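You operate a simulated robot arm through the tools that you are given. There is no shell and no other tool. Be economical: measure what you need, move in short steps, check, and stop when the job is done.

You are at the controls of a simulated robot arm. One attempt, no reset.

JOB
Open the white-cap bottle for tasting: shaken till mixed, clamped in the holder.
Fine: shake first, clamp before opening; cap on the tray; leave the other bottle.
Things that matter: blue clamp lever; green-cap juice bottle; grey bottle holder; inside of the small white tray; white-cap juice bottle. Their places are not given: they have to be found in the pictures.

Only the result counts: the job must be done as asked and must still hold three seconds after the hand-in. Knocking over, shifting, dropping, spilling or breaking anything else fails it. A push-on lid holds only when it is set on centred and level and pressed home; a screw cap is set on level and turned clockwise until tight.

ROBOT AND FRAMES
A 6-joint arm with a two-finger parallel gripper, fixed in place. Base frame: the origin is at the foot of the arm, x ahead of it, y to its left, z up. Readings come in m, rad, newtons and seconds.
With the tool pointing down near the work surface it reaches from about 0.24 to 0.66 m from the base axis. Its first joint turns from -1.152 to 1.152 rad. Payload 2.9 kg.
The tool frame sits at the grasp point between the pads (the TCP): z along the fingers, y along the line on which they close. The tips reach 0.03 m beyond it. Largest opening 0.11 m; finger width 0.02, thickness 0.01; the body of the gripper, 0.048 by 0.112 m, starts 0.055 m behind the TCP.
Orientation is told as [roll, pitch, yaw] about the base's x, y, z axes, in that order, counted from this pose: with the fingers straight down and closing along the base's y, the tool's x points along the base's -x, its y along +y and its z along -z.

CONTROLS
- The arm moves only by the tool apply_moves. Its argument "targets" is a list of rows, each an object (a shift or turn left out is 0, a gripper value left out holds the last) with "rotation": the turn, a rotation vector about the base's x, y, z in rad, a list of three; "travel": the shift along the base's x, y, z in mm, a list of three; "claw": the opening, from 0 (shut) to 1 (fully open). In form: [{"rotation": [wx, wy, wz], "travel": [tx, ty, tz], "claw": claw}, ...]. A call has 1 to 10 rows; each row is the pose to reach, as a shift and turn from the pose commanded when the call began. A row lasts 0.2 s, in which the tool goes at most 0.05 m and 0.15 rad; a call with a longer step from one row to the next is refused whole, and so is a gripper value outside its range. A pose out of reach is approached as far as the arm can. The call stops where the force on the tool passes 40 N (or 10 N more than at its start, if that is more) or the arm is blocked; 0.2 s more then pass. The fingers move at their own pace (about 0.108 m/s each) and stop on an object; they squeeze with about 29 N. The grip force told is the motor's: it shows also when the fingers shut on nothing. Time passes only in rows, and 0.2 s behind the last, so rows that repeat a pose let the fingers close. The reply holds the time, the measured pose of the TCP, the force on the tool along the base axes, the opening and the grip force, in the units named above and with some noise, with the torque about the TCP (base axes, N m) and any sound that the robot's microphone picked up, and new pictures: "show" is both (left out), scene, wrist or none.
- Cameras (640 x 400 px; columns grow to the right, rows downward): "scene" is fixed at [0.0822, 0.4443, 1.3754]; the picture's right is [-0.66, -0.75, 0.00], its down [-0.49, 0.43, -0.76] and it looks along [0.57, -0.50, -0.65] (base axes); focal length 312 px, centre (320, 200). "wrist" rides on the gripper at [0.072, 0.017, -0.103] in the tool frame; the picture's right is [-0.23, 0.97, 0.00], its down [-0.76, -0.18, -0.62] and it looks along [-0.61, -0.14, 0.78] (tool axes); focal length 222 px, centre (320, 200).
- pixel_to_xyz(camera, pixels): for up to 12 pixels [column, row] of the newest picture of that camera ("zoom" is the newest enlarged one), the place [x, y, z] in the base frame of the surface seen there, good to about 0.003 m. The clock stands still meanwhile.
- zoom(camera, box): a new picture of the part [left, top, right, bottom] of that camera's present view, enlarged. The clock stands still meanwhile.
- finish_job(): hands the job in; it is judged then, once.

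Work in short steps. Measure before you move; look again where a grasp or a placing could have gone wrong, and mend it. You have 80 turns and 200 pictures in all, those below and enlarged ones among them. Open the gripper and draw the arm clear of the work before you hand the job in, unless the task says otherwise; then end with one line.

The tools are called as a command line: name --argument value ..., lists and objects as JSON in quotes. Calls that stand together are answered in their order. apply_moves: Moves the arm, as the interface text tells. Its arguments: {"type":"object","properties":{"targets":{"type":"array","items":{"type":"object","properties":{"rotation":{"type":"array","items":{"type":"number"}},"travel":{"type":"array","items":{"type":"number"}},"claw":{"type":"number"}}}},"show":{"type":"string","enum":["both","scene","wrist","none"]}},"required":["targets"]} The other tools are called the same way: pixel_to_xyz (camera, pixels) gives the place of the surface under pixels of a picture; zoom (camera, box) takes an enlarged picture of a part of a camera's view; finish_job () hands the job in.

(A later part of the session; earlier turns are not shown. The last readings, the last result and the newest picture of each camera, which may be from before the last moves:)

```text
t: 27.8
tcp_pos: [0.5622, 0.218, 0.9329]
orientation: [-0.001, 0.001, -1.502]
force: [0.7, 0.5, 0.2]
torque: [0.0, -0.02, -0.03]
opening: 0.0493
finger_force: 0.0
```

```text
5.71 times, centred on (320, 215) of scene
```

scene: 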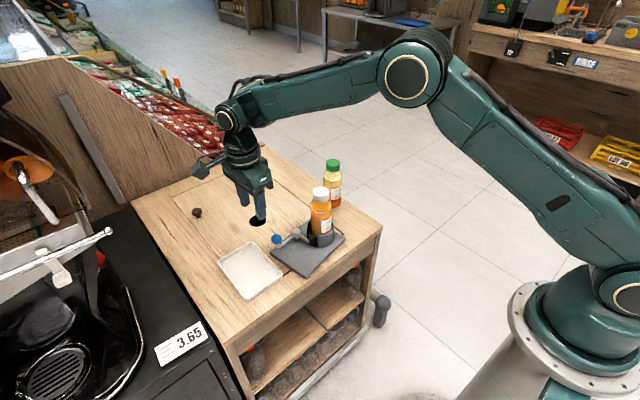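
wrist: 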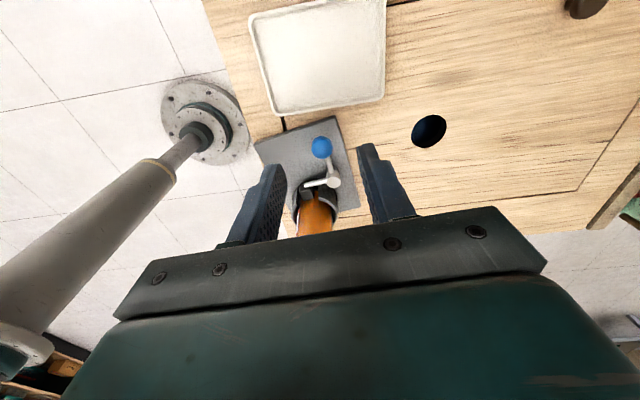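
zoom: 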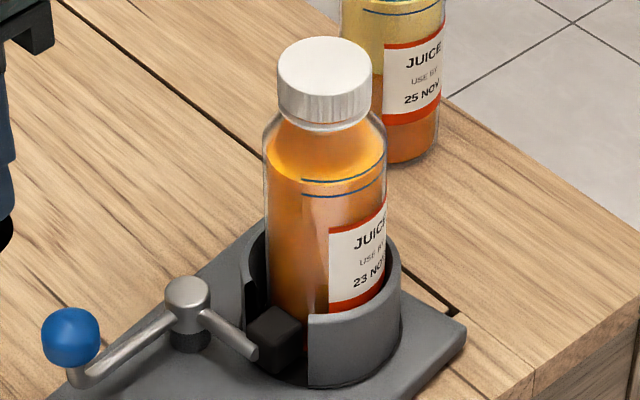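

The jaw is pressed against the bottle and the clamp looks closed. I'll measure the cap, pivot and plate corners precisely in this zoom and the wrist view.

pixel_to_xyz --camera "zoom" --pixels '[[324, 60], [280, 70], [368, 70], [324, 42], [324, 90], [188, 290], [275, 325], [70, 335], [398, 265], [360, 310], [466, 330], [312, 318]]'

pixel_to_xyz --camera "wrist" --pixels '[[254, 144], [334, 117], [357, 206], [333, 180], [321, 148], [309, 193], [280, 130], [240, 160]]'

```text
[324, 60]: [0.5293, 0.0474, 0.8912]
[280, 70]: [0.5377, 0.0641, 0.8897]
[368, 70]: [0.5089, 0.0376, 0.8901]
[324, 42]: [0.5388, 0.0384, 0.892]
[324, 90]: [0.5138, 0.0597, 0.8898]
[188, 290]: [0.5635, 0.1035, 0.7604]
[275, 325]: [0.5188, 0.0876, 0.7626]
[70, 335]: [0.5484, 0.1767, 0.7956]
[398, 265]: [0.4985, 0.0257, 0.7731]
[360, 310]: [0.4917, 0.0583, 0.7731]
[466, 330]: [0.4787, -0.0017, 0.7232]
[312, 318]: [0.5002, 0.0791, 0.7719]
```

```text
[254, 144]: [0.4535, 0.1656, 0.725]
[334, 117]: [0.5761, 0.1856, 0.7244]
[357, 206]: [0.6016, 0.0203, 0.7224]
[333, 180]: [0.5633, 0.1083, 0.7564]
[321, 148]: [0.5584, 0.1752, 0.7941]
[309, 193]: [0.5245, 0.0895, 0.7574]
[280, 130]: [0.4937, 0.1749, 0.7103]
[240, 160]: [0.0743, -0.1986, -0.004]
```

The cap centre is at (0.525,0.050,0.891). The plate rotated about 9° around the cup, with its front-left corner moving 30 mm toward the edge. I'll nudge that corner back with closed fingertips, positioning in front of it first.

apply_moves --targets '[{"travel": [-40, -20, 0], "claw": 0}, {"travel": [-85, -45, 0]}, {"travel": [-129, -67, 0]}, {"travel": [-129, -67, -45]}, {"travel": [-129, -67, -90]}, {"travel": [-129, -67, -135]}, {"travel": [-129, -67, -165]}, {"travel": [-129, -67, -185]}]'

zoom --camera "scene" --box '[230, 180, 370, 320]'

```text
refused: row 2 steps farther than a row can; nothing moved
```

```text
2.86 times, centred on (300, 250) of scene
```

zoom: 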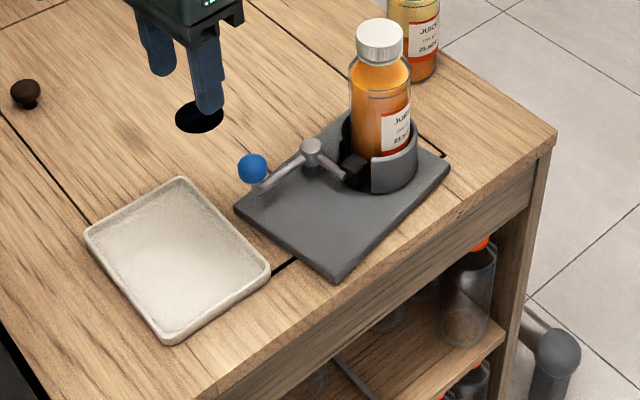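

The second row's step was too long and nothing moved, so I'll repeat with shorter steps.

apply_moves --targets '[{"travel": [-40, -20, 0], "claw": 0}, {"travel": [-80, -42, 0]}, {"travel": [-118, -62, 0]}, {"travel": [-129, -67, -40]}, {"travel": [-129, -67, -85]}, {"travel": [-129, -67, -130]}, {"travel": [-129, -67, -165]}, {"travel": [-129, -67, -185]}]'

zoom --camera "scene" --box '[230, 180, 370, 320]'

```text
t: 29.6
tcp_pos: [0.4348, 0.1502, 0.7462]
orientation: [-0.001, 0.0, -1.5]
force: [0.1, 0.2, -0.5]
torque: [0.0, 0.0, 0.0]
opening: 0.0001
finger_force: 29.5
```

scene: 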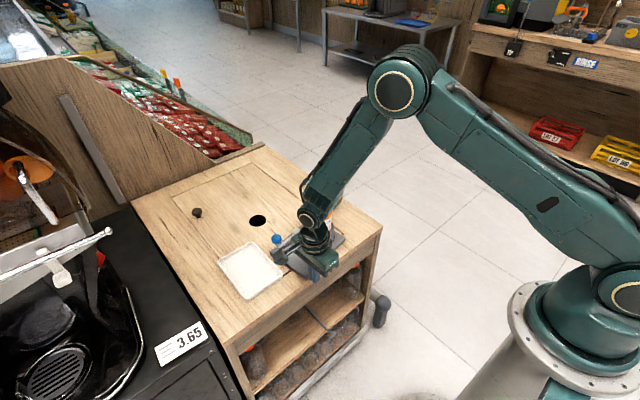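
wrist: 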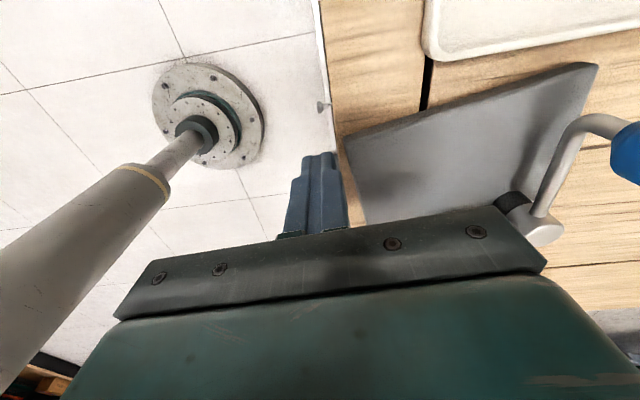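

```text
2.86 times, centred on (300, 250) of scene
```

zoom: 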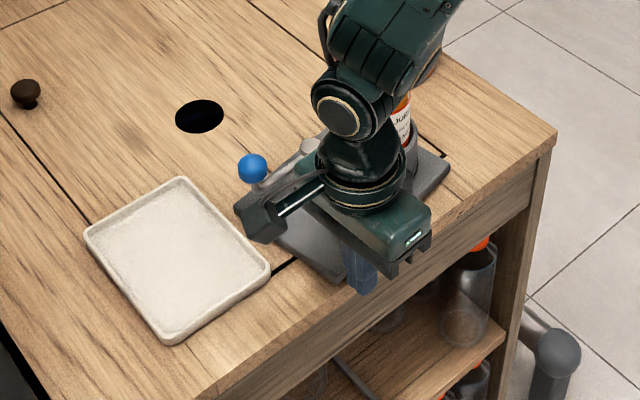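

The fingertips are in front of the plate edge. I'll push +x slowly.

apply_moves --targets '[{"travel": [8, 0, 0]}, {"travel": [14, 0, 0]}, {"travel": [20, 0, 0]}, {"travel": [26, 0, 0]}, {"travel": [31, 0, 0]}, {"travel": [36, 0, 0]}]'

```text
t: 31.0
tcp_pos: [0.4705, 0.1508, 0.7473]
orientation: [0.003, 0.0, -1.501]
force: [-6.4, 4.7, -2.7]
torque: [0.15, 0.18, 0.0]
opening: 0.0
finger_force: 28.6
```

scene: 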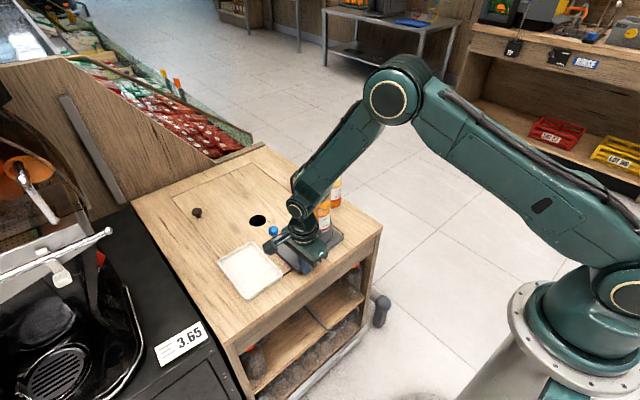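
wrist: 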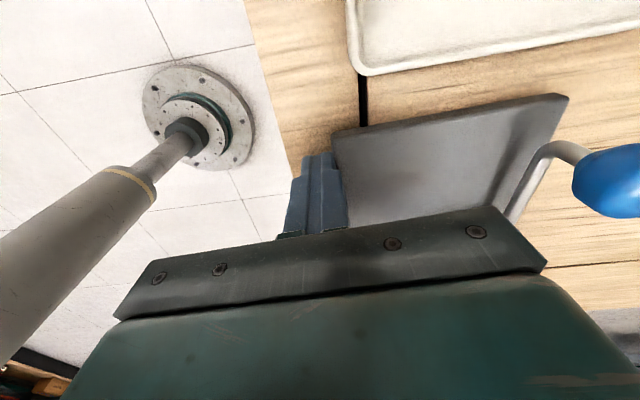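

The plate edge is back in line with the seam. I'll back off, rise and view the result.

apply_moves --targets '[{"travel": [-12, 0, 0]}, {"travel": [-20, 0, 25]}, {"travel": [-20, 0, 70]}, {"travel": [-20, 0, 115]}, {"travel": [-20, 0, 160]}, {"travel": [-20, 0, 205]}, {"travel": [-20, 0, 235], "claw": 0.7}, {"travel": [-20, 20, 235]}]'

zoom --camera "scene" --box '[230, 160, 370, 280]'

```text
t: 32.8
tcp_pos: [0.4506, 0.1719, 0.9824]
orientation: [0.0, -0.001, -1.499]
force: [-0.9, 0.0, 0.2]
torque: [-0.03, -0.04, -0.01]
opening: 0.0771
finger_force: 0.1
```

scene: 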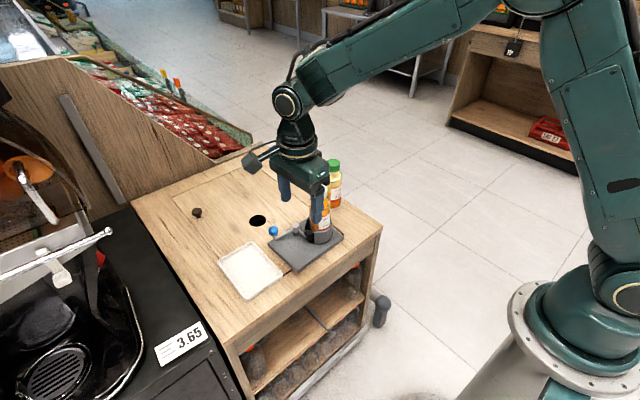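
wrist: 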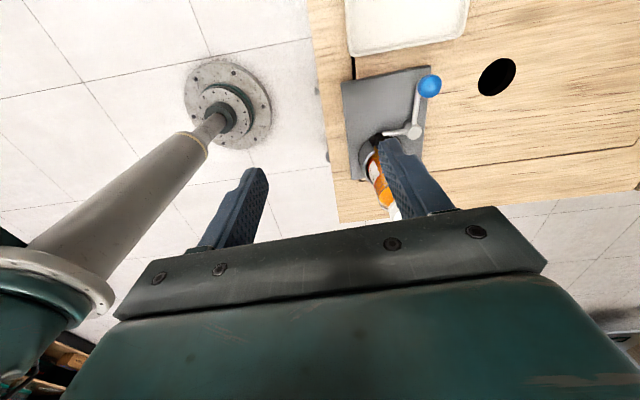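

```text
3.33 times, centred on (300, 220) of scene
```

zoom: 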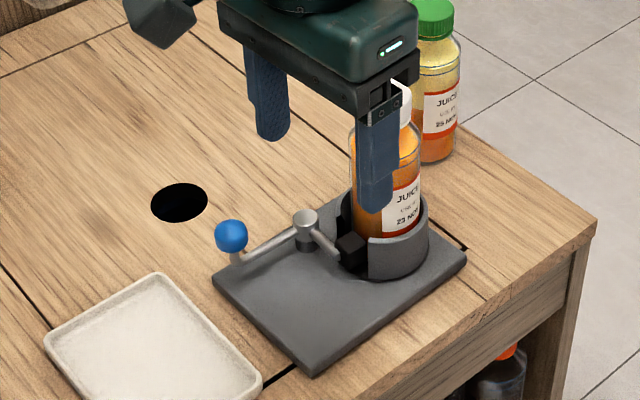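

The plate is back roughly where it was, and the bottle and clamp are still closed. I'll move above the bottle and measure the cap.

apply_moves --targets '[{"travel": [20, -30, 20]}, {"travel": [40, -60, 20]}, {"travel": [60, -90, 20]}, {"travel": [78, -121, 20]}, {"travel": [78, -121, 20]}]'

zoom --camera "scene" --box '[270, 150, 370, 270]'

```text
t: 34.0
tcp_pos: [0.5282, 0.0488, 1.0019]
orientation: [0.0, 0.0, -1.499]
force: [-0.2, -0.3, 0.5]
torque: [0.01, 0.0, 0.03]
opening: 0.0772
finger_force: 0.0
```

scene: 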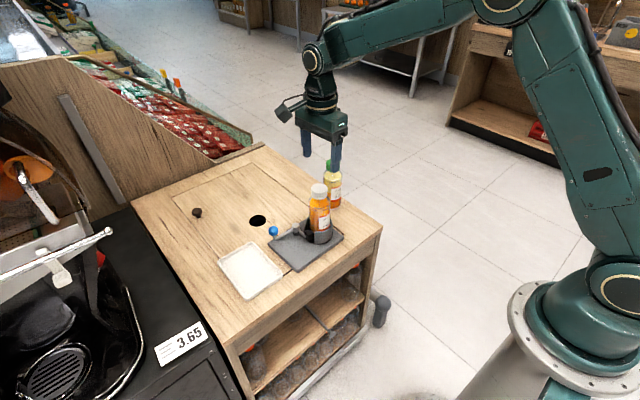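
wrist: 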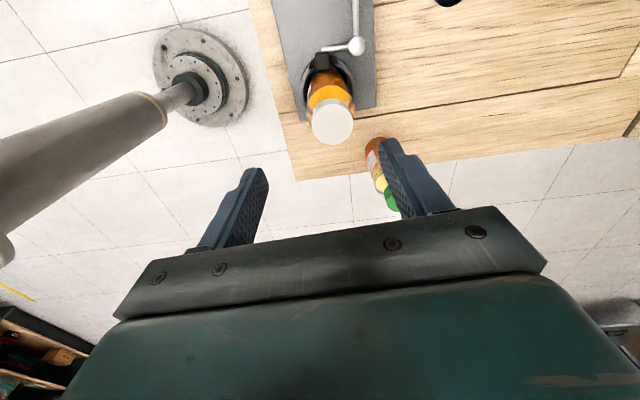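

```text
3.33 times, centred on (320, 210) of scene
```

zoom: 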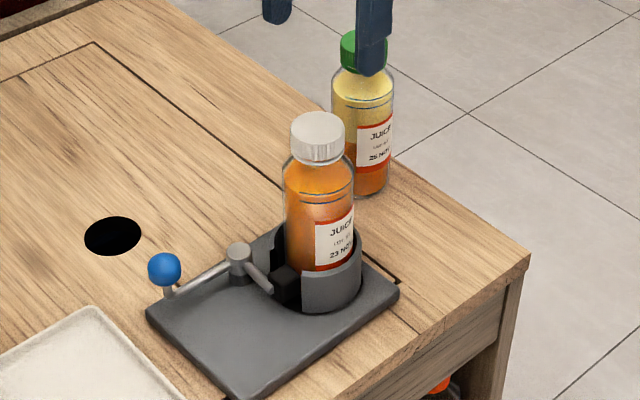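

The cap is clearly visible at (318,127) in the zoom, so I'll measure its centre.

pixel_to_xyz --camera "zoom" --pixels '[[293, 126], [343, 126], [318, 114], [318, 137], [318, 125], [318, 155], [239, 250], [164, 268], [283, 275], [238, 395], [398, 295], [148, 315]]'

pixel_to_xyz --camera "wrist" --pixels '[[332, 120], [312, 120], [352, 120], [332, 102], [332, 143], [321, 63], [356, 47]]'

```text
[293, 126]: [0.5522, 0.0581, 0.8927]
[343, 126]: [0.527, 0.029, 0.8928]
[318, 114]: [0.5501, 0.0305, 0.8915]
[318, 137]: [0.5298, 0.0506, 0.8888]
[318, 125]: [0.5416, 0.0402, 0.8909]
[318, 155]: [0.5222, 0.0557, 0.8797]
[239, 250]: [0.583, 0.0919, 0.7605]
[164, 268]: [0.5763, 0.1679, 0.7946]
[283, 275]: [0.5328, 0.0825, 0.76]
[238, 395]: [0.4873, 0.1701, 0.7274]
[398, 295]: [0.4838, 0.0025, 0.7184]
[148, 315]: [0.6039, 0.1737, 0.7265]
```

```text
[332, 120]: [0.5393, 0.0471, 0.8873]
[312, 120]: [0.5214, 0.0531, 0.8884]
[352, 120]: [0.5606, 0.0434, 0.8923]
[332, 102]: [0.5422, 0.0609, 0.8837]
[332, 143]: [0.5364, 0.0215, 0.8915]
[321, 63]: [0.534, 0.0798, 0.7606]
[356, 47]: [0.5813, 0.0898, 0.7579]
```

The holder is within about 4 mm of its original place and the bottle is pressed against the far cup wall. The cap centre is (0.540,0.042), spanning 0.872–0.8915, so I'll descend with the TCP at 0.890 and grip.

apply_moves --targets '[{"travel": [12, -7, -30]}, {"travel": [12, -7, -65]}, {"travel": [12, -7, -95]}, {"travel": [12, -7, -112]}, {"travel": [12, -7, -112]}]'

zoom --camera "scene" --box '[270, 150, 370, 270]'

```text
t: 35.2
tcp_pos: [0.5399, 0.0428, 0.8902]
orientation: [0.0, -0.002, -1.499]
force: [0.7, 0.6, 0.4]
torque: [0.0, -0.01, -0.03]
opening: 0.0769
finger_force: 0.0
```

scene: 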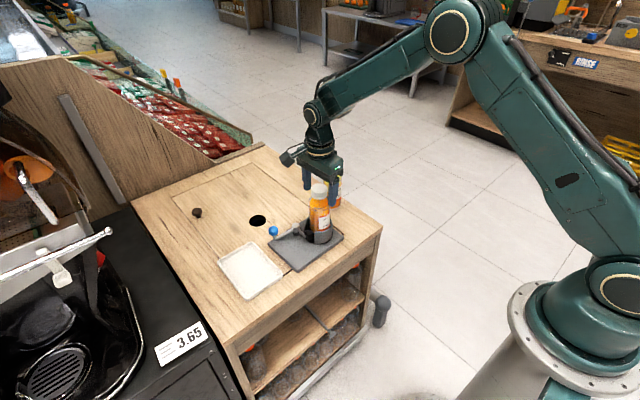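
wrist: 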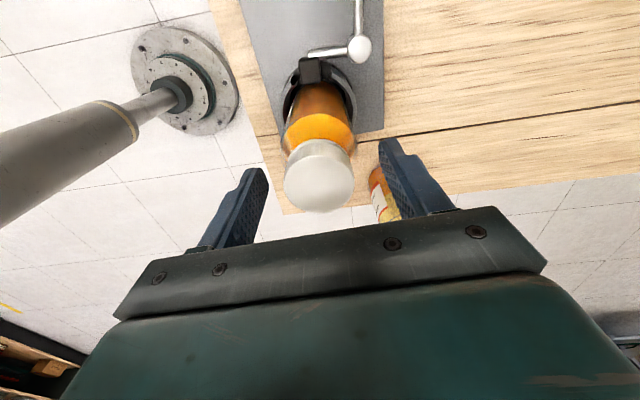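

```text
3.33 times, centred on (320, 210) of scene
```

zoom: 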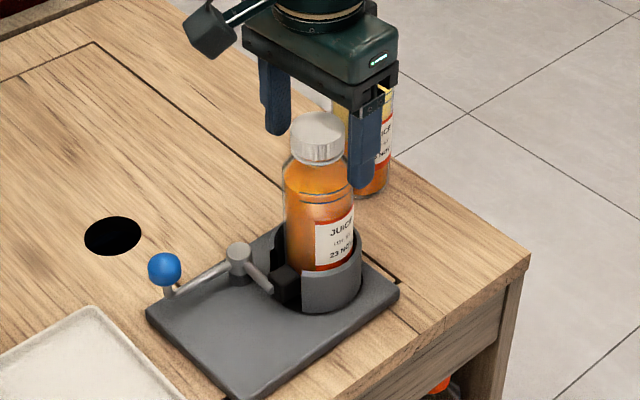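

The wrist view shows the cap at row ~170, while the TCP should project near row 190. I'll remeasure the cap before closing.

pixel_to_xyz --camera "wrist" --pixels '[[319, 142], [319, 165], [319, 185], [319, 205], [290, 175], [350, 170]]'

pixel_to_xyz --camera "zoom" --pixels '[[293, 126], [341, 126], [318, 115], [318, 138], [318, 126]]'

```text
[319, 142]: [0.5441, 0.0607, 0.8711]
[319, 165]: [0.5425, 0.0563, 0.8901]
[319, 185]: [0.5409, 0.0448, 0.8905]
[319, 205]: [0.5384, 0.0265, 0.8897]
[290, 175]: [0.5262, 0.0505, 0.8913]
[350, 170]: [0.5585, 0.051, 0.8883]
```

```text
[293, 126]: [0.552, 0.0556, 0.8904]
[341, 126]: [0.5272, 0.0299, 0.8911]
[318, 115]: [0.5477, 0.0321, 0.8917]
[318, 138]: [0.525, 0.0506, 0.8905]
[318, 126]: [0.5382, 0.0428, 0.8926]
```

The cap top spans y 0.026–0.060, so the centre is 0.0425 and well aligned. I'll close the grip.

apply_moves --targets '[{"claw": 0}, {"claw": 0}, {"claw": 0}]' --show "wrist"

```text
t: 36.0
tcp_pos: [0.5403, 0.0422, 0.8925]
orientation: [0.0, 0.0, -1.499]
force: [-5.5, -0.4, 13.9]
torque: [-0.09, 0.63, 0.06]
opening: 0.0392
finger_force: 29.2
```

wrist: 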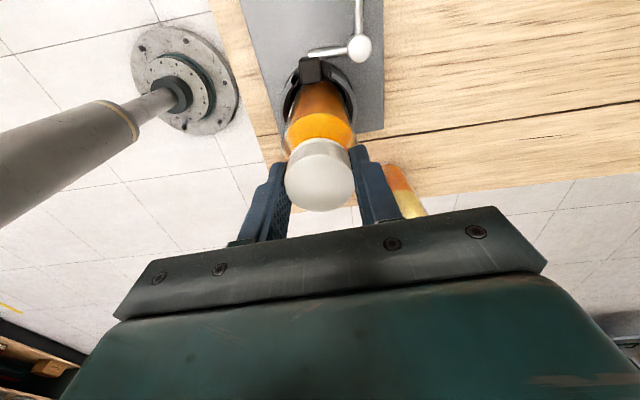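

The +13.9 N z force means the tips are riding on the shoulder. I'll open slightly, rise 7 mm and regrip.

apply_moves --targets '[{"claw": 0.55}, {"travel": [0, 0, 7], "claw": 0.55}, {"travel": [0, 0, 7], "claw": 0}, {"travel": [0, 0, 7], "claw": 0}, {"travel": [0, 0, 7], "claw": 0}]' --show "wrist"

```text
t: 37.2
tcp_pos: [0.5405, 0.0422, 0.8966]
orientation: [0.001, 0.0, -1.499]
force: [-0.9, -0.3, -0.5]
torque: [0.02, 0.07, -0.03]
opening: 0.0381
finger_force: 28.8
```

wrist: 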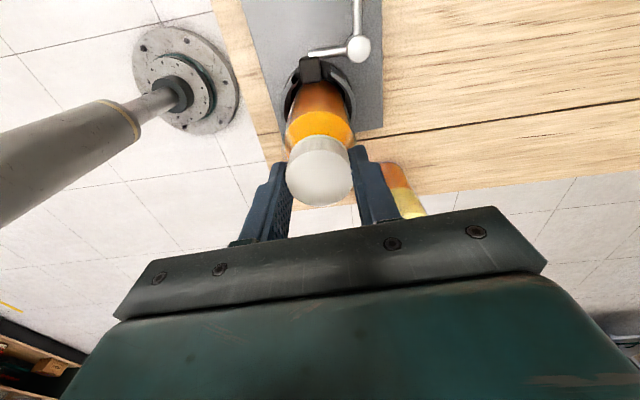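

The grip is clean on the cap at 0.038 with negligible force. I'll turn counter-clockwise 0.6 rad and check the torque.

apply_moves --targets '[{"rotation": [0, 0, 0.1]}, {"rotation": [0, 0, 0.2]}, {"rotation": [0, 0, 0.3]}, {"rotation": [0, 0, 0.4]}, {"rotation": [0, 0, 0.5]}, {"rotation": [0, 0, 0.6]}]'

zoom --camera "scene" --box '[270, 150, 370, 270]'

```text
t: 38.6
tcp_pos: [0.54, 0.0428, 0.8982]
orientation: [0.001, 0.0, -0.897]
force: [-1.9, 2.4, 2.0]
torque: [0.2, 0.19, 0.0]
opening: 0.038
finger_force: 28.9
```

scene: 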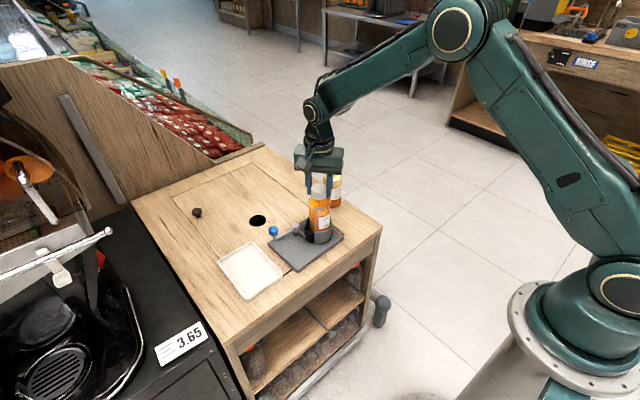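
wrist: 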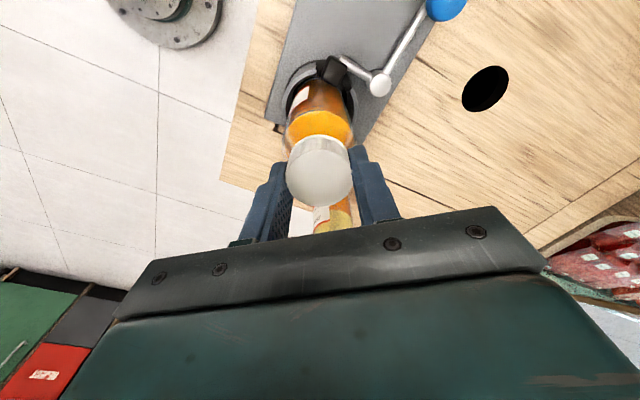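

```text
3.33 times, centred on (320, 210) of scene
```

zoom: 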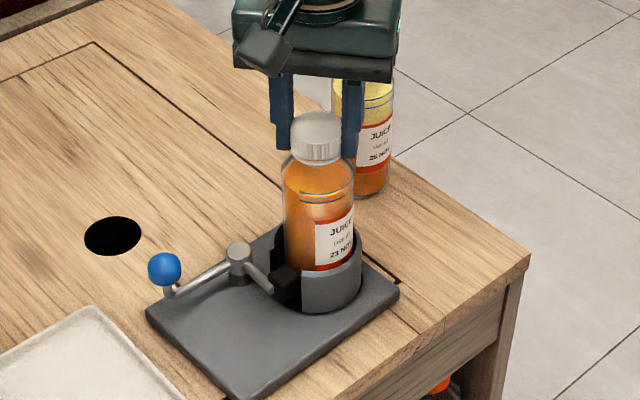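

The label and holder haven't moved while the cap turned and is rising slightly. I'll keep turning with a small upward travel.

apply_moves --targets '[{"rotation": [0, 0, 0.14], "travel": [0, 0, 0.7]}, {"rotation": [0, 0, 0.28], "travel": [0, 0, 0.9]}, {"rotation": [0, 0, 0.42], "travel": [0, 0, 1.1]}, {"rotation": [0, 0, 0.56], "travel": [0, 0, 1.3]}, {"rotation": [0, 0, 0.7], "travel": [0, 0, 1.5]}, {"rotation": [0, 0, 0.84], "travel": [0, 0, 1.7]}, {"rotation": [0, 0, 0.98], "travel": [0, 0, 1.9]}, {"rotation": [0, 0, 1.12], "travel": [0, 0, 2.1]}, {"rotation": [0, 0, 1.26], "travel": [0, 0, 2.3]}, {"rotation": [0, 0, 1.4], "travel": [0, 0, 2.5]}]' --show "none"

apply_moves --targets '[{"rotation": [0, 0, 0.14], "travel": [0, 0, 0.2]}, {"rotation": [0, 0, 0.28], "travel": [0, 0, 0.4]}, {"rotation": [0, 0, 0.42], "travel": [0, 0, 0.6]}, {"rotation": [0, 0, 0.56], "travel": [0, 0, 0.8]}, {"rotation": [0, 0, 0.7], "travel": [0, 0, 1.0]}, {"rotation": [0, 0, 0.84], "travel": [0, 0, 1.2]}, {"rotation": [0, 0, 0.98], "travel": [0, 0, 1.4]}]'

zoom --camera "scene" --box '[270, 150, 370, 270]'

```text
t: 40.8
tcp_pos: [0.5411, 0.0431, 0.9002]
orientation: [0.0, 0.0, 0.504]
force: [0.3, 6.9, -9.3]
torque: [0.53, -0.11, 0.0]
opening: 0.0381
finger_force: 28.3
```

```text
t: 42.4
tcp_pos: [0.5409, 0.0424, 0.9007]
orientation: [0.0, 0.0, 1.483]
force: [-0.3, 5.6, -12.0]
torque: [0.61, -0.02, 0.02]
opening: 0.0379
finger_force: 29.0
```

scene: 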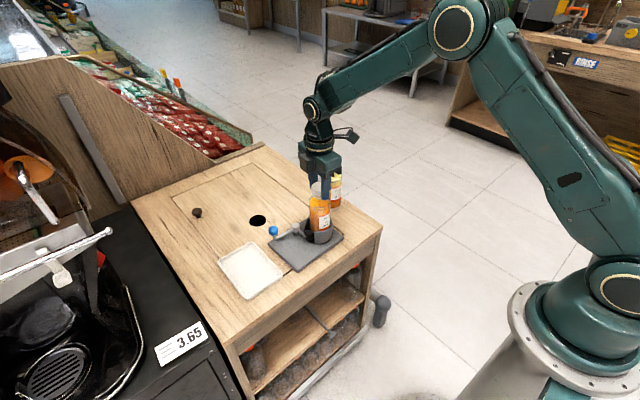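
wrist: 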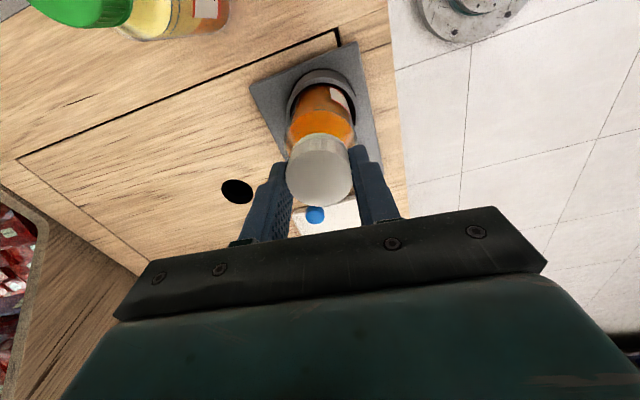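

```text
3.33 times, centred on (320, 210) of scene
```

zoom: 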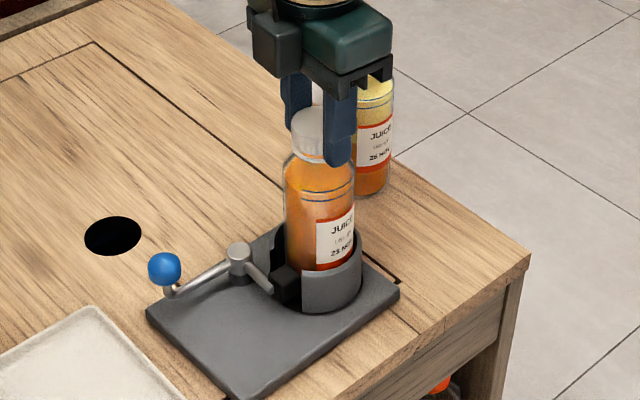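

The cap has turned 3 rad in total and I'm pulling up about 12 N, so the thread rises less than I lifted. I'll drop 1.5 mm and keep turning, to see whether the wrist joint allows it.

apply_moves --targets '[{"rotation": [0, 0, 0.14], "travel": [0, 0, -1.5]}, {"rotation": [0, 0, 0.28], "travel": [0, 0, -1.4]}, {"rotation": [0, 0, 0.42], "travel": [0, 0, -1.3]}, {"rotation": [0, 0, 0.56], "travel": [0, 0, -1.2]}, {"rotation": [0, 0, 0.7], "travel": [0, 0, -1.1]}, {"rotation": [0, 0, 0.84], "travel": [0, 0, -1.0]}, {"rotation": [0, 0, 0.98], "travel": [0, 0, -0.9]}, {"rotation": [0, 0, 1.12], "travel": [0, 0, -0.8]}, {"rotation": [0, 0, 1.26], "travel": [0, 0, -0.7]}, {"rotation": [0, 0, 1.4], "travel": [0, 0, -0.6]}]' --show "scene"

zoom --camera "scene" --box '[270, 150, 370, 270]'

```text
t: 44.6
tcp_pos: [0.5397, 0.0422, 0.9007]
orientation: [0.0, 0.0, 2.881]
force: [-3.0, 4.0, 1.6]
torque: [0.34, 0.32, 0.01]
opening: 0.0381
finger_force: 28.8
```

scene: 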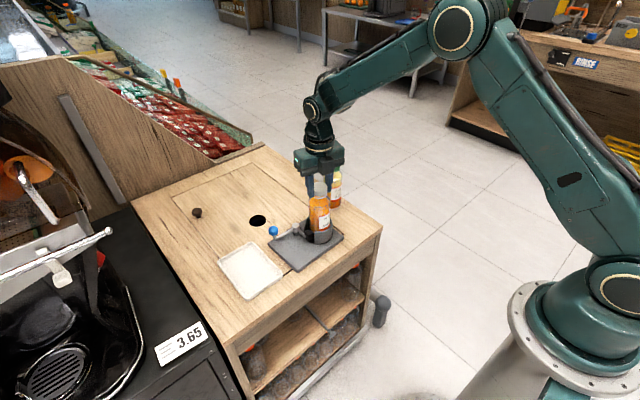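

```text
3.33 times, centred on (320, 210) of scene
```

zoom: 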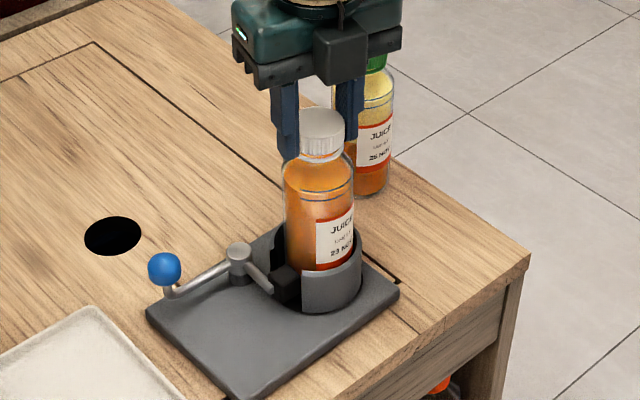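

The wrist joint allows more turning. The cap has turned 4.4 rad and risen visibly, so I'll continue.

apply_moves --targets '[{"rotation": [0, 0, 0.14], "travel": [0, 0, 0.2]}, {"rotation": [0, 0, 0.28], "travel": [0, 0, 0.3]}, {"rotation": [0, 0, 0.42], "travel": [0, 0, 0.4]}, {"rotation": [0, 0, 0.56], "travel": [0, 0, 0.5]}, {"rotation": [0, 0, 0.7], "travel": [0, 0, 0.6]}, {"rotation": [0, 0, 0.84], "travel": [0, 0, 0.7]}, {"rotation": [0, 0, 0.98], "travel": [0, 0, 0.8]}, {"rotation": [0, 0, 1.12], "travel": [0, 0, 0.9]}, {"rotation": [0, 0, 1.26], "travel": [0, 0, 1.0]}, {"rotation": [0, 0, 1.4], "travel": [0, 0, 1.1]}]' --show "wrist"

zoom --camera "scene" --box '[270, 150, 370, 270]'

```text
t: 45.7
tcp_pos: [0.5506, 0.1185, 0.9088]
orientation: [-0.092, -0.117, -2.939]
force: [-3.9, -5.6, 25.1]
torque: [-0.07, 0.19, 0.07]
opening: 0.024
finger_force: 29.2
out of reach, approached as far as the arm can: row 2, 3, 4, 5
stopped in row 5: the force on the tool passed its limit at 70 N (the readings are from after the stop); the commanded pose is now the measured one
```

wrist: 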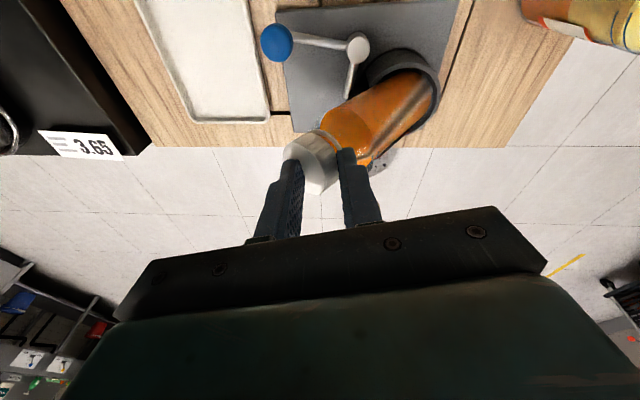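

```text
3.33 times, centred on (320, 210) of scene
```

zoom: 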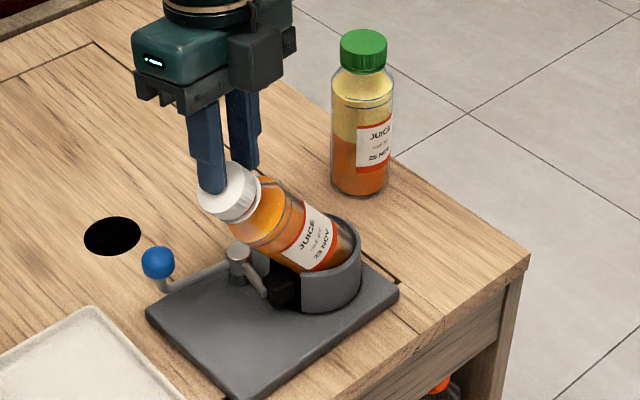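

The wrist hit its joint limit, the arm swung, and the bottle has tilted over the jaw with its cap still on. Before doing anything, I'll look closely at how it's held.

zoom --camera "wrist" --box '[230, 30, 470, 210]'

zoom --camera "scene" --box '[290, 170, 350, 250]'

pixel_to_xyz --camera "wrist" --pixels '[[300, 160], [325, 185], [330, 140], [350, 115], [400, 80], [415, 110], [345, 155], [350, 70], [358, 45], [276, 42]]'

```text
2.22 times, centred on (350, 120) of wrist
```

zoom: 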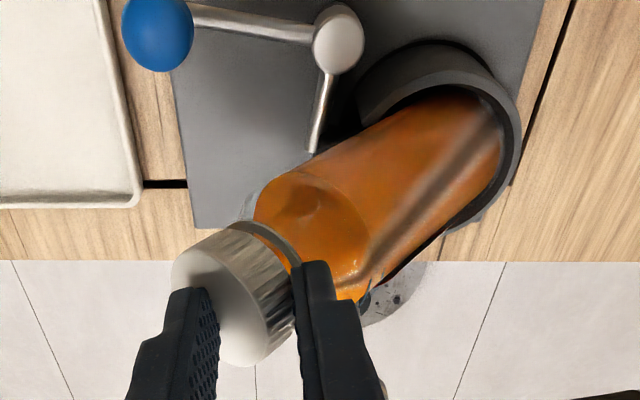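

```text
5.00 times, centred on (320, 210) of scene
```

zoom: 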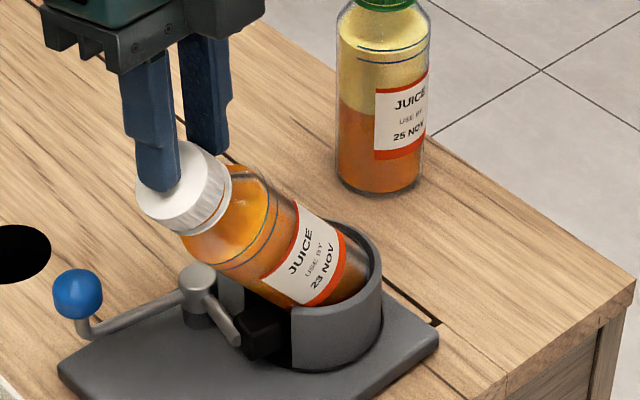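

```text
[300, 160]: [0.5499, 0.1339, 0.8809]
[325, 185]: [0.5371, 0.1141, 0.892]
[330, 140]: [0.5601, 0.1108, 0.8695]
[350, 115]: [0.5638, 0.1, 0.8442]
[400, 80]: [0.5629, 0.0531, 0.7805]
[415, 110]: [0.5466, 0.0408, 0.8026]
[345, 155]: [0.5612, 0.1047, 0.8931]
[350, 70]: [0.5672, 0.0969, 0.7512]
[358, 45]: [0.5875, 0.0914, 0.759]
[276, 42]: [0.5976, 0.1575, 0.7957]
```

The fingers now pinch the cap along its axis (0.024 across) and the bottle still sits in the cup, leaning toward +y. I'll measure its axis so I can rotate it upright about its base.

pixel_to_xyz --camera "zoom" --pixels '[[172, 175], [195, 215], [225, 180], [205, 160], [240, 225], [285, 235], [262, 278], [320, 310], [340, 250], [300, 265], [280, 205], [205, 275]]'

pixel_to_xyz --camera "wrist" --pixels '[[345, 110], [360, 120], [375, 100], [390, 95], [370, 85], [400, 105], [365, 135], [405, 75], [300, 150], [312, 160], [305, 175], [335, 165]]'

```text
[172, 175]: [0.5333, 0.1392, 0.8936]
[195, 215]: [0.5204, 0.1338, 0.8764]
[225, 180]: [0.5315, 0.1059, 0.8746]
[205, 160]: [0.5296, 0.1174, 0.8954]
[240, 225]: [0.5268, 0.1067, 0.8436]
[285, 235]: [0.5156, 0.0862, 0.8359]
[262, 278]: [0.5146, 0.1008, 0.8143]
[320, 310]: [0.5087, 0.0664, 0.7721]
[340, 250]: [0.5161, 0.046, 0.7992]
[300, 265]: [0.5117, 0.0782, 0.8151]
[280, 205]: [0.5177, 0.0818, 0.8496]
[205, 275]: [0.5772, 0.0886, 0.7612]
```

```text
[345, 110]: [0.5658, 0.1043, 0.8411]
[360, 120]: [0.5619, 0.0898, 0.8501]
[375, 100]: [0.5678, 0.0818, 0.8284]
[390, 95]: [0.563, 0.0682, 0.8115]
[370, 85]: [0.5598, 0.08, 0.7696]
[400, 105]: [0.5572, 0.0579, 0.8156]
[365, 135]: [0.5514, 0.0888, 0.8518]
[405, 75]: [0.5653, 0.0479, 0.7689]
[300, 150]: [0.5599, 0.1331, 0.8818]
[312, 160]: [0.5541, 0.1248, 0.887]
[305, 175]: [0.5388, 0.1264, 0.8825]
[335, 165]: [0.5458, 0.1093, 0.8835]
```

The bottle's centre of mass (y≈0.064) is on the cup side of its contact with the gap edges (y≈0.08), so it should rest stably or settle back when released. The pinch is on the cap's corner and unreliable, so I'll open slightly and watch.

apply_moves --targets '[{"claw": 0.3}, {"claw": 0.4}]'

zoom --camera "scene" --box '[280, 150, 360, 260]'

```text
t: 46.3
tcp_pos: [0.5473, 0.119, 0.9039]
orientation: [-0.095, -0.126, -2.939]
force: [0.2, 0.7, 1.1]
torque: [0.02, -0.02, 0.01]
opening: 0.0443
finger_force: 0.1
```

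scene: 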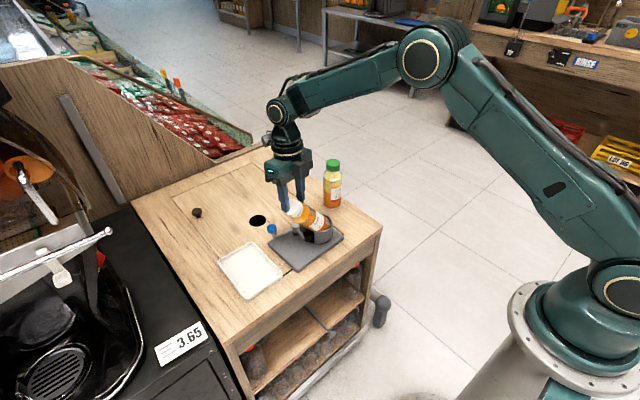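
wrist: 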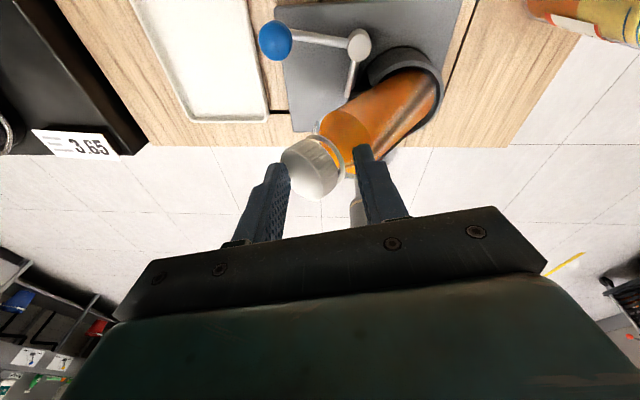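

```text
3.64 times, centred on (320, 205) of scene
```

zoom: 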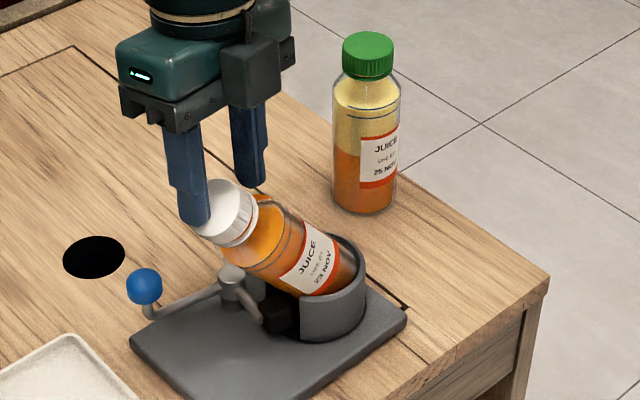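

The bottle rests stably, leaning with its cap on. I'll lift the gripper clear, level it and check the unwinding of the wrist.

apply_moves --targets '[{"travel": [0, 0, 25]}, {"travel": [0, 0, 65]}, {"travel": [0, 0, 105], "rotation": [-0.034, -0.071, 0]}, {"travel": [0, 0, 120], "rotation": [-0.068, -0.1425, 0], "claw": 0.9}, {"travel": [0, 0, 120], "rotation": [-0.068, -0.1425, 0]}]'

apply_moves --targets '[{"rotation": [0, 0, -0.145]}, {"rotation": [0, 0, -0.29]}, {"rotation": [0, 0, -0.435]}, {"rotation": [0, 0, -0.58]}, {"rotation": [0, 0, -0.725]}, {"rotation": [0, 0, -0.87]}, {"rotation": [0, 0, -1.015]}, {"rotation": [0, 0, -1.16]}, {"rotation": [0, 0, -1.305]}, {"rotation": [0, 0, -1.45]}]' --show "none"

```text
t: 47.5
tcp_pos: [0.5512, 0.1377, 1.0325]
orientation: [-0.031, -0.007, -2.961]
force: [0.6, 0.0, -0.1]
torque: [-0.03, -0.02, -0.04]
opening: 0.0992
finger_force: 0.0
out of reach, approached as far as the arm can: row 4, 5
```

scene: 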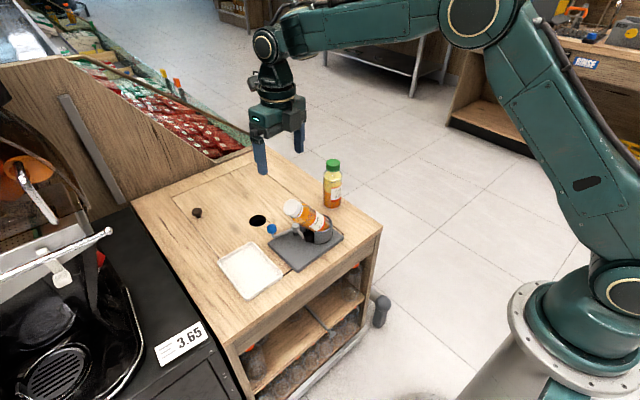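
wrist: 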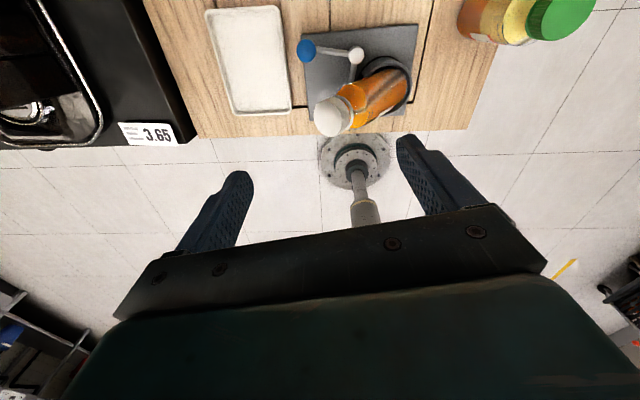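

```text
t: 49.7
tcp_pos: [0.5521, 0.1376, 1.0322]
orientation: [0.001, 0.001, 1.887]
force: [0.1, -0.7, 0.2]
torque: [0.01, -0.01, -0.01]
opening: 0.0989
finger_force: 0.1
```

The wrist is unwinding properly and yaw is now 1.887. I'll continue to yaw ≈ -1.57 while staying high.

apply_moves --targets '[{"rotation": [0, 0, -0.145]}, {"rotation": [0, 0, -0.29]}, {"rotation": [0, 0, -0.435]}, {"rotation": [0, 0, -0.58]}, {"rotation": [0, 0, -0.725]}, {"rotation": [0, 0, -0.87]}, {"rotation": [0, 0, -1.015]}, {"rotation": [0, 0, -1.16]}, {"rotation": [0, 0, -1.305]}, {"rotation": [0, 0, -1.45]}]' --show "none"

apply_moves --targets '[{"rotation": [0, 0, -0.145]}, {"rotation": [0, 0, -0.29]}, {"rotation": [0, 0, -0.435]}, {"rotation": [0, 0, -0.58]}, {"rotation": [0, 0, -0.725]}, {"rotation": [0, 0, -0.87]}, {"rotation": [0, 0, -1.015]}, {"rotation": [0, 0, -1.16]}, {"rotation": [0, 0, -1.305]}, {"rotation": [0, 0, -1.45]}]' --show "none"

apply_moves --targets '[{"rotation": [0, 0, -0.14], "travel": [0, -15, 0]}, {"rotation": [0, 0, -0.28], "travel": [-5, -35, 0]}, {"rotation": [0, 0, -0.42], "travel": [-10, -55, 0]}, {"rotation": [0, 0, -0.557], "travel": [-12, -75, 0]}, {"rotation": [0, 0, -0.557], "travel": [-12, -75, 0]}]'

zoom --camera "scene" --box '[270, 160, 370, 280]'

```text
t: 51.9
tcp_pos: [0.5511, 0.1371, 1.0326]
orientation: [0.003, 0.001, 0.437]
force: [1.1, 0.1, -0.1]
torque: [0.01, 0.0, -0.04]
opening: 0.0988
finger_force: 0.0
```

```text
t: 54.1
tcp_pos: [0.5532, 0.1376, 1.0317]
orientation: [0.001, 0.0, -1.015]
force: [0.1, 0.3, -0.2]
torque: [0.03, -0.01, 0.02]
opening: 0.0991
finger_force: 0.0
```

```text
t: 55.3
tcp_pos: [0.5394, 0.0625, 1.0329]
orientation: [0.003, 0.001, -1.569]
force: [0.2, -0.6, 0.6]
torque: [-0.04, 0.01, 0.01]
opening: 0.0989
finger_force: 0.0
```

scene: 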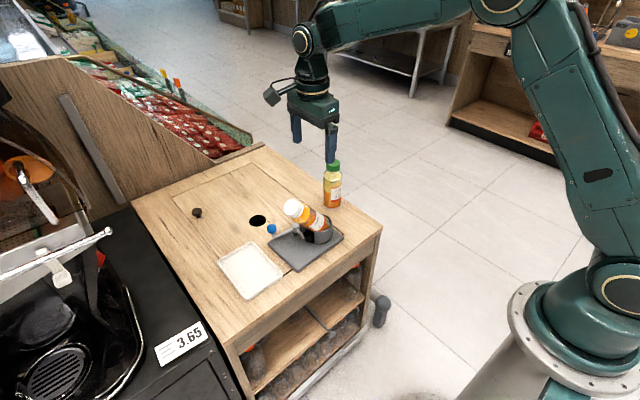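
wrist: 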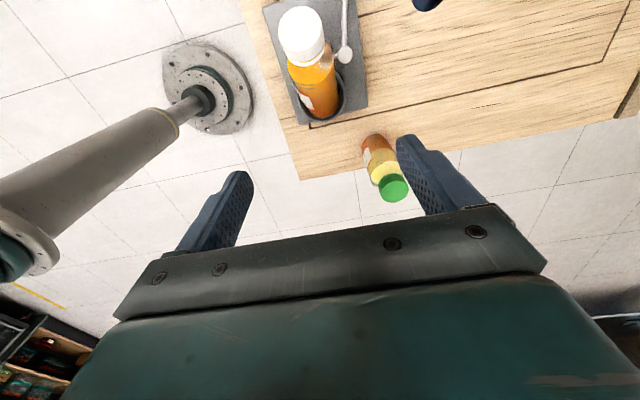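

```text
3.33 times, centred on (320, 220) of scene
```

zoom: 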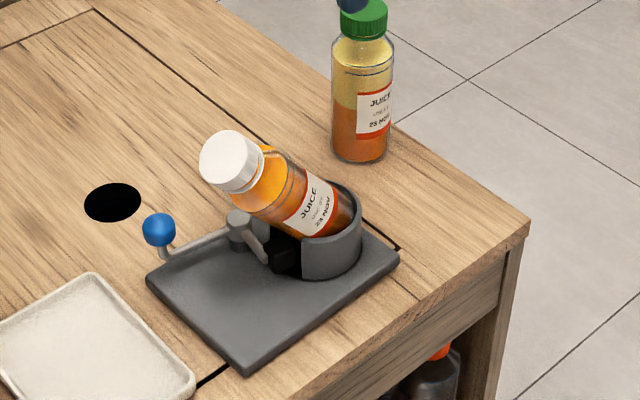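

No spill shows and the bottle is leaning unoccluded. I'll measure its axis and the lever from both cameras.

pixel_to_xyz --camera "zoom" --pixels '[[218, 160], [202, 160], [232, 158], [216, 136], [222, 186], [285, 185], [268, 215], [288, 160], [310, 212], [325, 190], [158, 228], [238, 217]]'

pixel_to_xyz --camera "wrist" --pixels '[[299, 25], [279, 30], [322, 25], [300, 60], [290, 80], [334, 65], [312, 80], [318, 95], [297, 100], [340, 85], [345, 54], [315, 70]]'

```text
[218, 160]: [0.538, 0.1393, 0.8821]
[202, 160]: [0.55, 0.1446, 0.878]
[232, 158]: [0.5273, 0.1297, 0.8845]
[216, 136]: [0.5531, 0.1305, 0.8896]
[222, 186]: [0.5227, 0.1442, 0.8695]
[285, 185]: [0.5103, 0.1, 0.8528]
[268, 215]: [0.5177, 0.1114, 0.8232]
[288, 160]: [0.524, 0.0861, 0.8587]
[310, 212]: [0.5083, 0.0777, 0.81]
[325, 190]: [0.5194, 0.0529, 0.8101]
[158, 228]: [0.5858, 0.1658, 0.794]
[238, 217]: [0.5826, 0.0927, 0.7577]
```

```text
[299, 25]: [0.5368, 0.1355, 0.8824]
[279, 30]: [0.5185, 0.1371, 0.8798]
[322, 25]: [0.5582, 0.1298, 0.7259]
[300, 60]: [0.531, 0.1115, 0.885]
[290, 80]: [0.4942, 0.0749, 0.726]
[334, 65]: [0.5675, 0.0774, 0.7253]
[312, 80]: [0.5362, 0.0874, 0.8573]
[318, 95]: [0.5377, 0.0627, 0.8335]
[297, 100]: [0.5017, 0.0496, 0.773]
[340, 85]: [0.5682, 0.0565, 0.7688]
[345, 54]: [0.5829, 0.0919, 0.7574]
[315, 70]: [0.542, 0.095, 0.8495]
```

The bottle axis leans about 45° toward +y, passing through (0.5375,0.082,0.821) at mid-body. I'll tilt the tool 0.12 rad and descend to straddle the body along x.

apply_moves --targets '[{"rotation": [0.06, 0, 0], "travel": [-2, -3, 0]}, {"rotation": [0.12, 0, 0], "travel": [-2, -6, 0], "claw": 1}, {"rotation": [0.12, 0, 0], "travel": [-2, -0.6, -45]}, {"rotation": [0.12, 0, 0], "travel": [-2, 4.9, -90]}, {"rotation": [0.12, 0, 0], "travel": [-2, 10.3, -135]}, {"rotation": [0.12, 0, 0], "travel": [-2, 15, -170]}, {"rotation": [0.12, 0, 0], "travel": [-2, 18, -195]}, {"rotation": [0.12, 0, 0], "travel": [-2, 19.5, -211]}]'

zoom --camera "scene" --box '[270, 160, 370, 280]'

```text
t: 57.1
tcp_pos: [0.5373, 0.0817, 0.8215]
orientation: [0.001, 0.123, -1.567]
force: [0.1, 0.9, -0.1]
torque: [0.0, 0.0, 0.0]
opening: 0.1101
finger_force: 0.1
```

scene: 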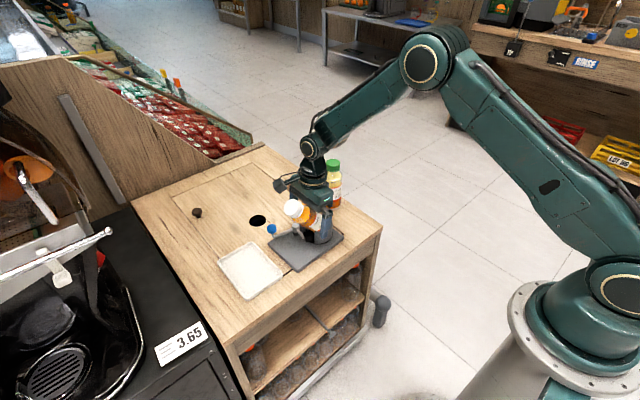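
wrist: 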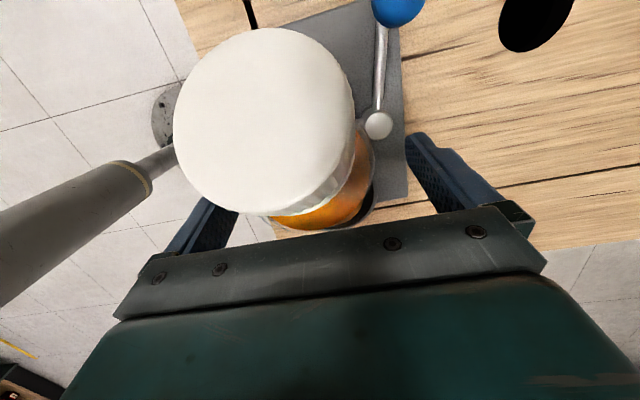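

```text
3.33 times, centred on (320, 220) of scene
```

zoom: 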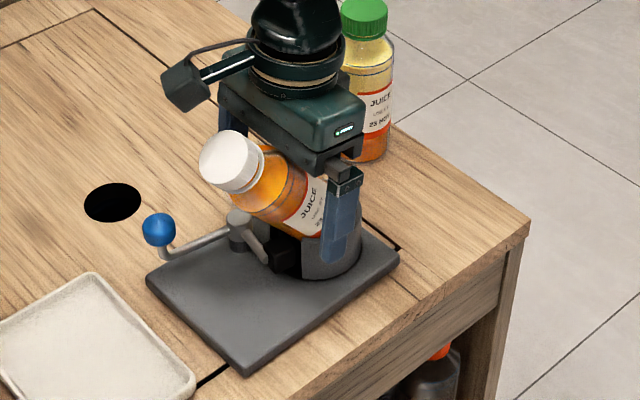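

The body is between the fingers with no contact force. I'll close the grip.

apply_moves --targets '[{"claw": 0}, {"claw": 0}, {"claw": 0}, {"claw": 0}]' --show "none"

zoom --camera "scene" --box '[270, 160, 370, 280]'

```text
t: 58.1
tcp_pos: [0.5364, 0.0825, 0.8212]
orientation: [0.005, 0.122, -1.565]
force: [5.2, 1.6, -0.2]
torque: [0.18, -0.31, 0.23]
opening: 0.0555
finger_force: 28.9
```

```text
3.33 times, centred on (320, 220) of scene
```

zoom: 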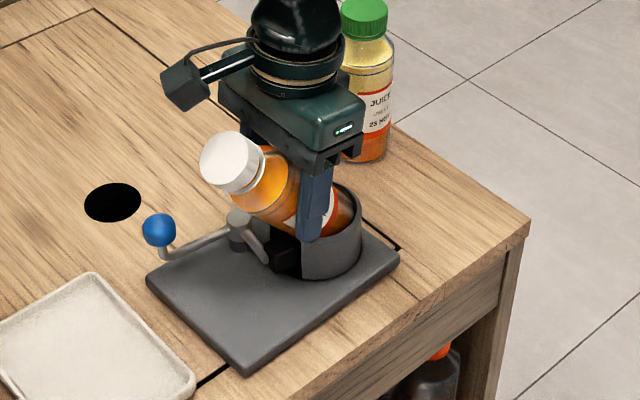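

The grip is on the full diameter (0.0555). I'll lift straight up 110 mm and look.

apply_moves --targets '[{"travel": [0, 0, 10]}, {"travel": [0, 2, 30]}, {"travel": [0, 2, 60]}, {"travel": [0, 2, 90]}, {"travel": [0, 2, 110]}]' --show "none"

zoom --camera "scene" --box '[250, 100, 390, 280]'

```text
t: 59.3
tcp_pos: [0.5382, 0.0833, 0.9292]
orientation: [0.002, 0.122, -1.569]
force: [-0.5, -0.1, -2.4]
torque: [0.03, 0.02, 0.01]
opening: 0.0554
finger_force: 28.6
```

```text
2.22 times, centred on (320, 190) of scene
```

zoom: 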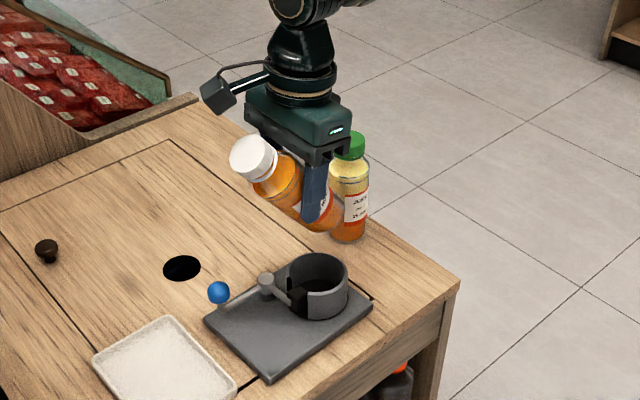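

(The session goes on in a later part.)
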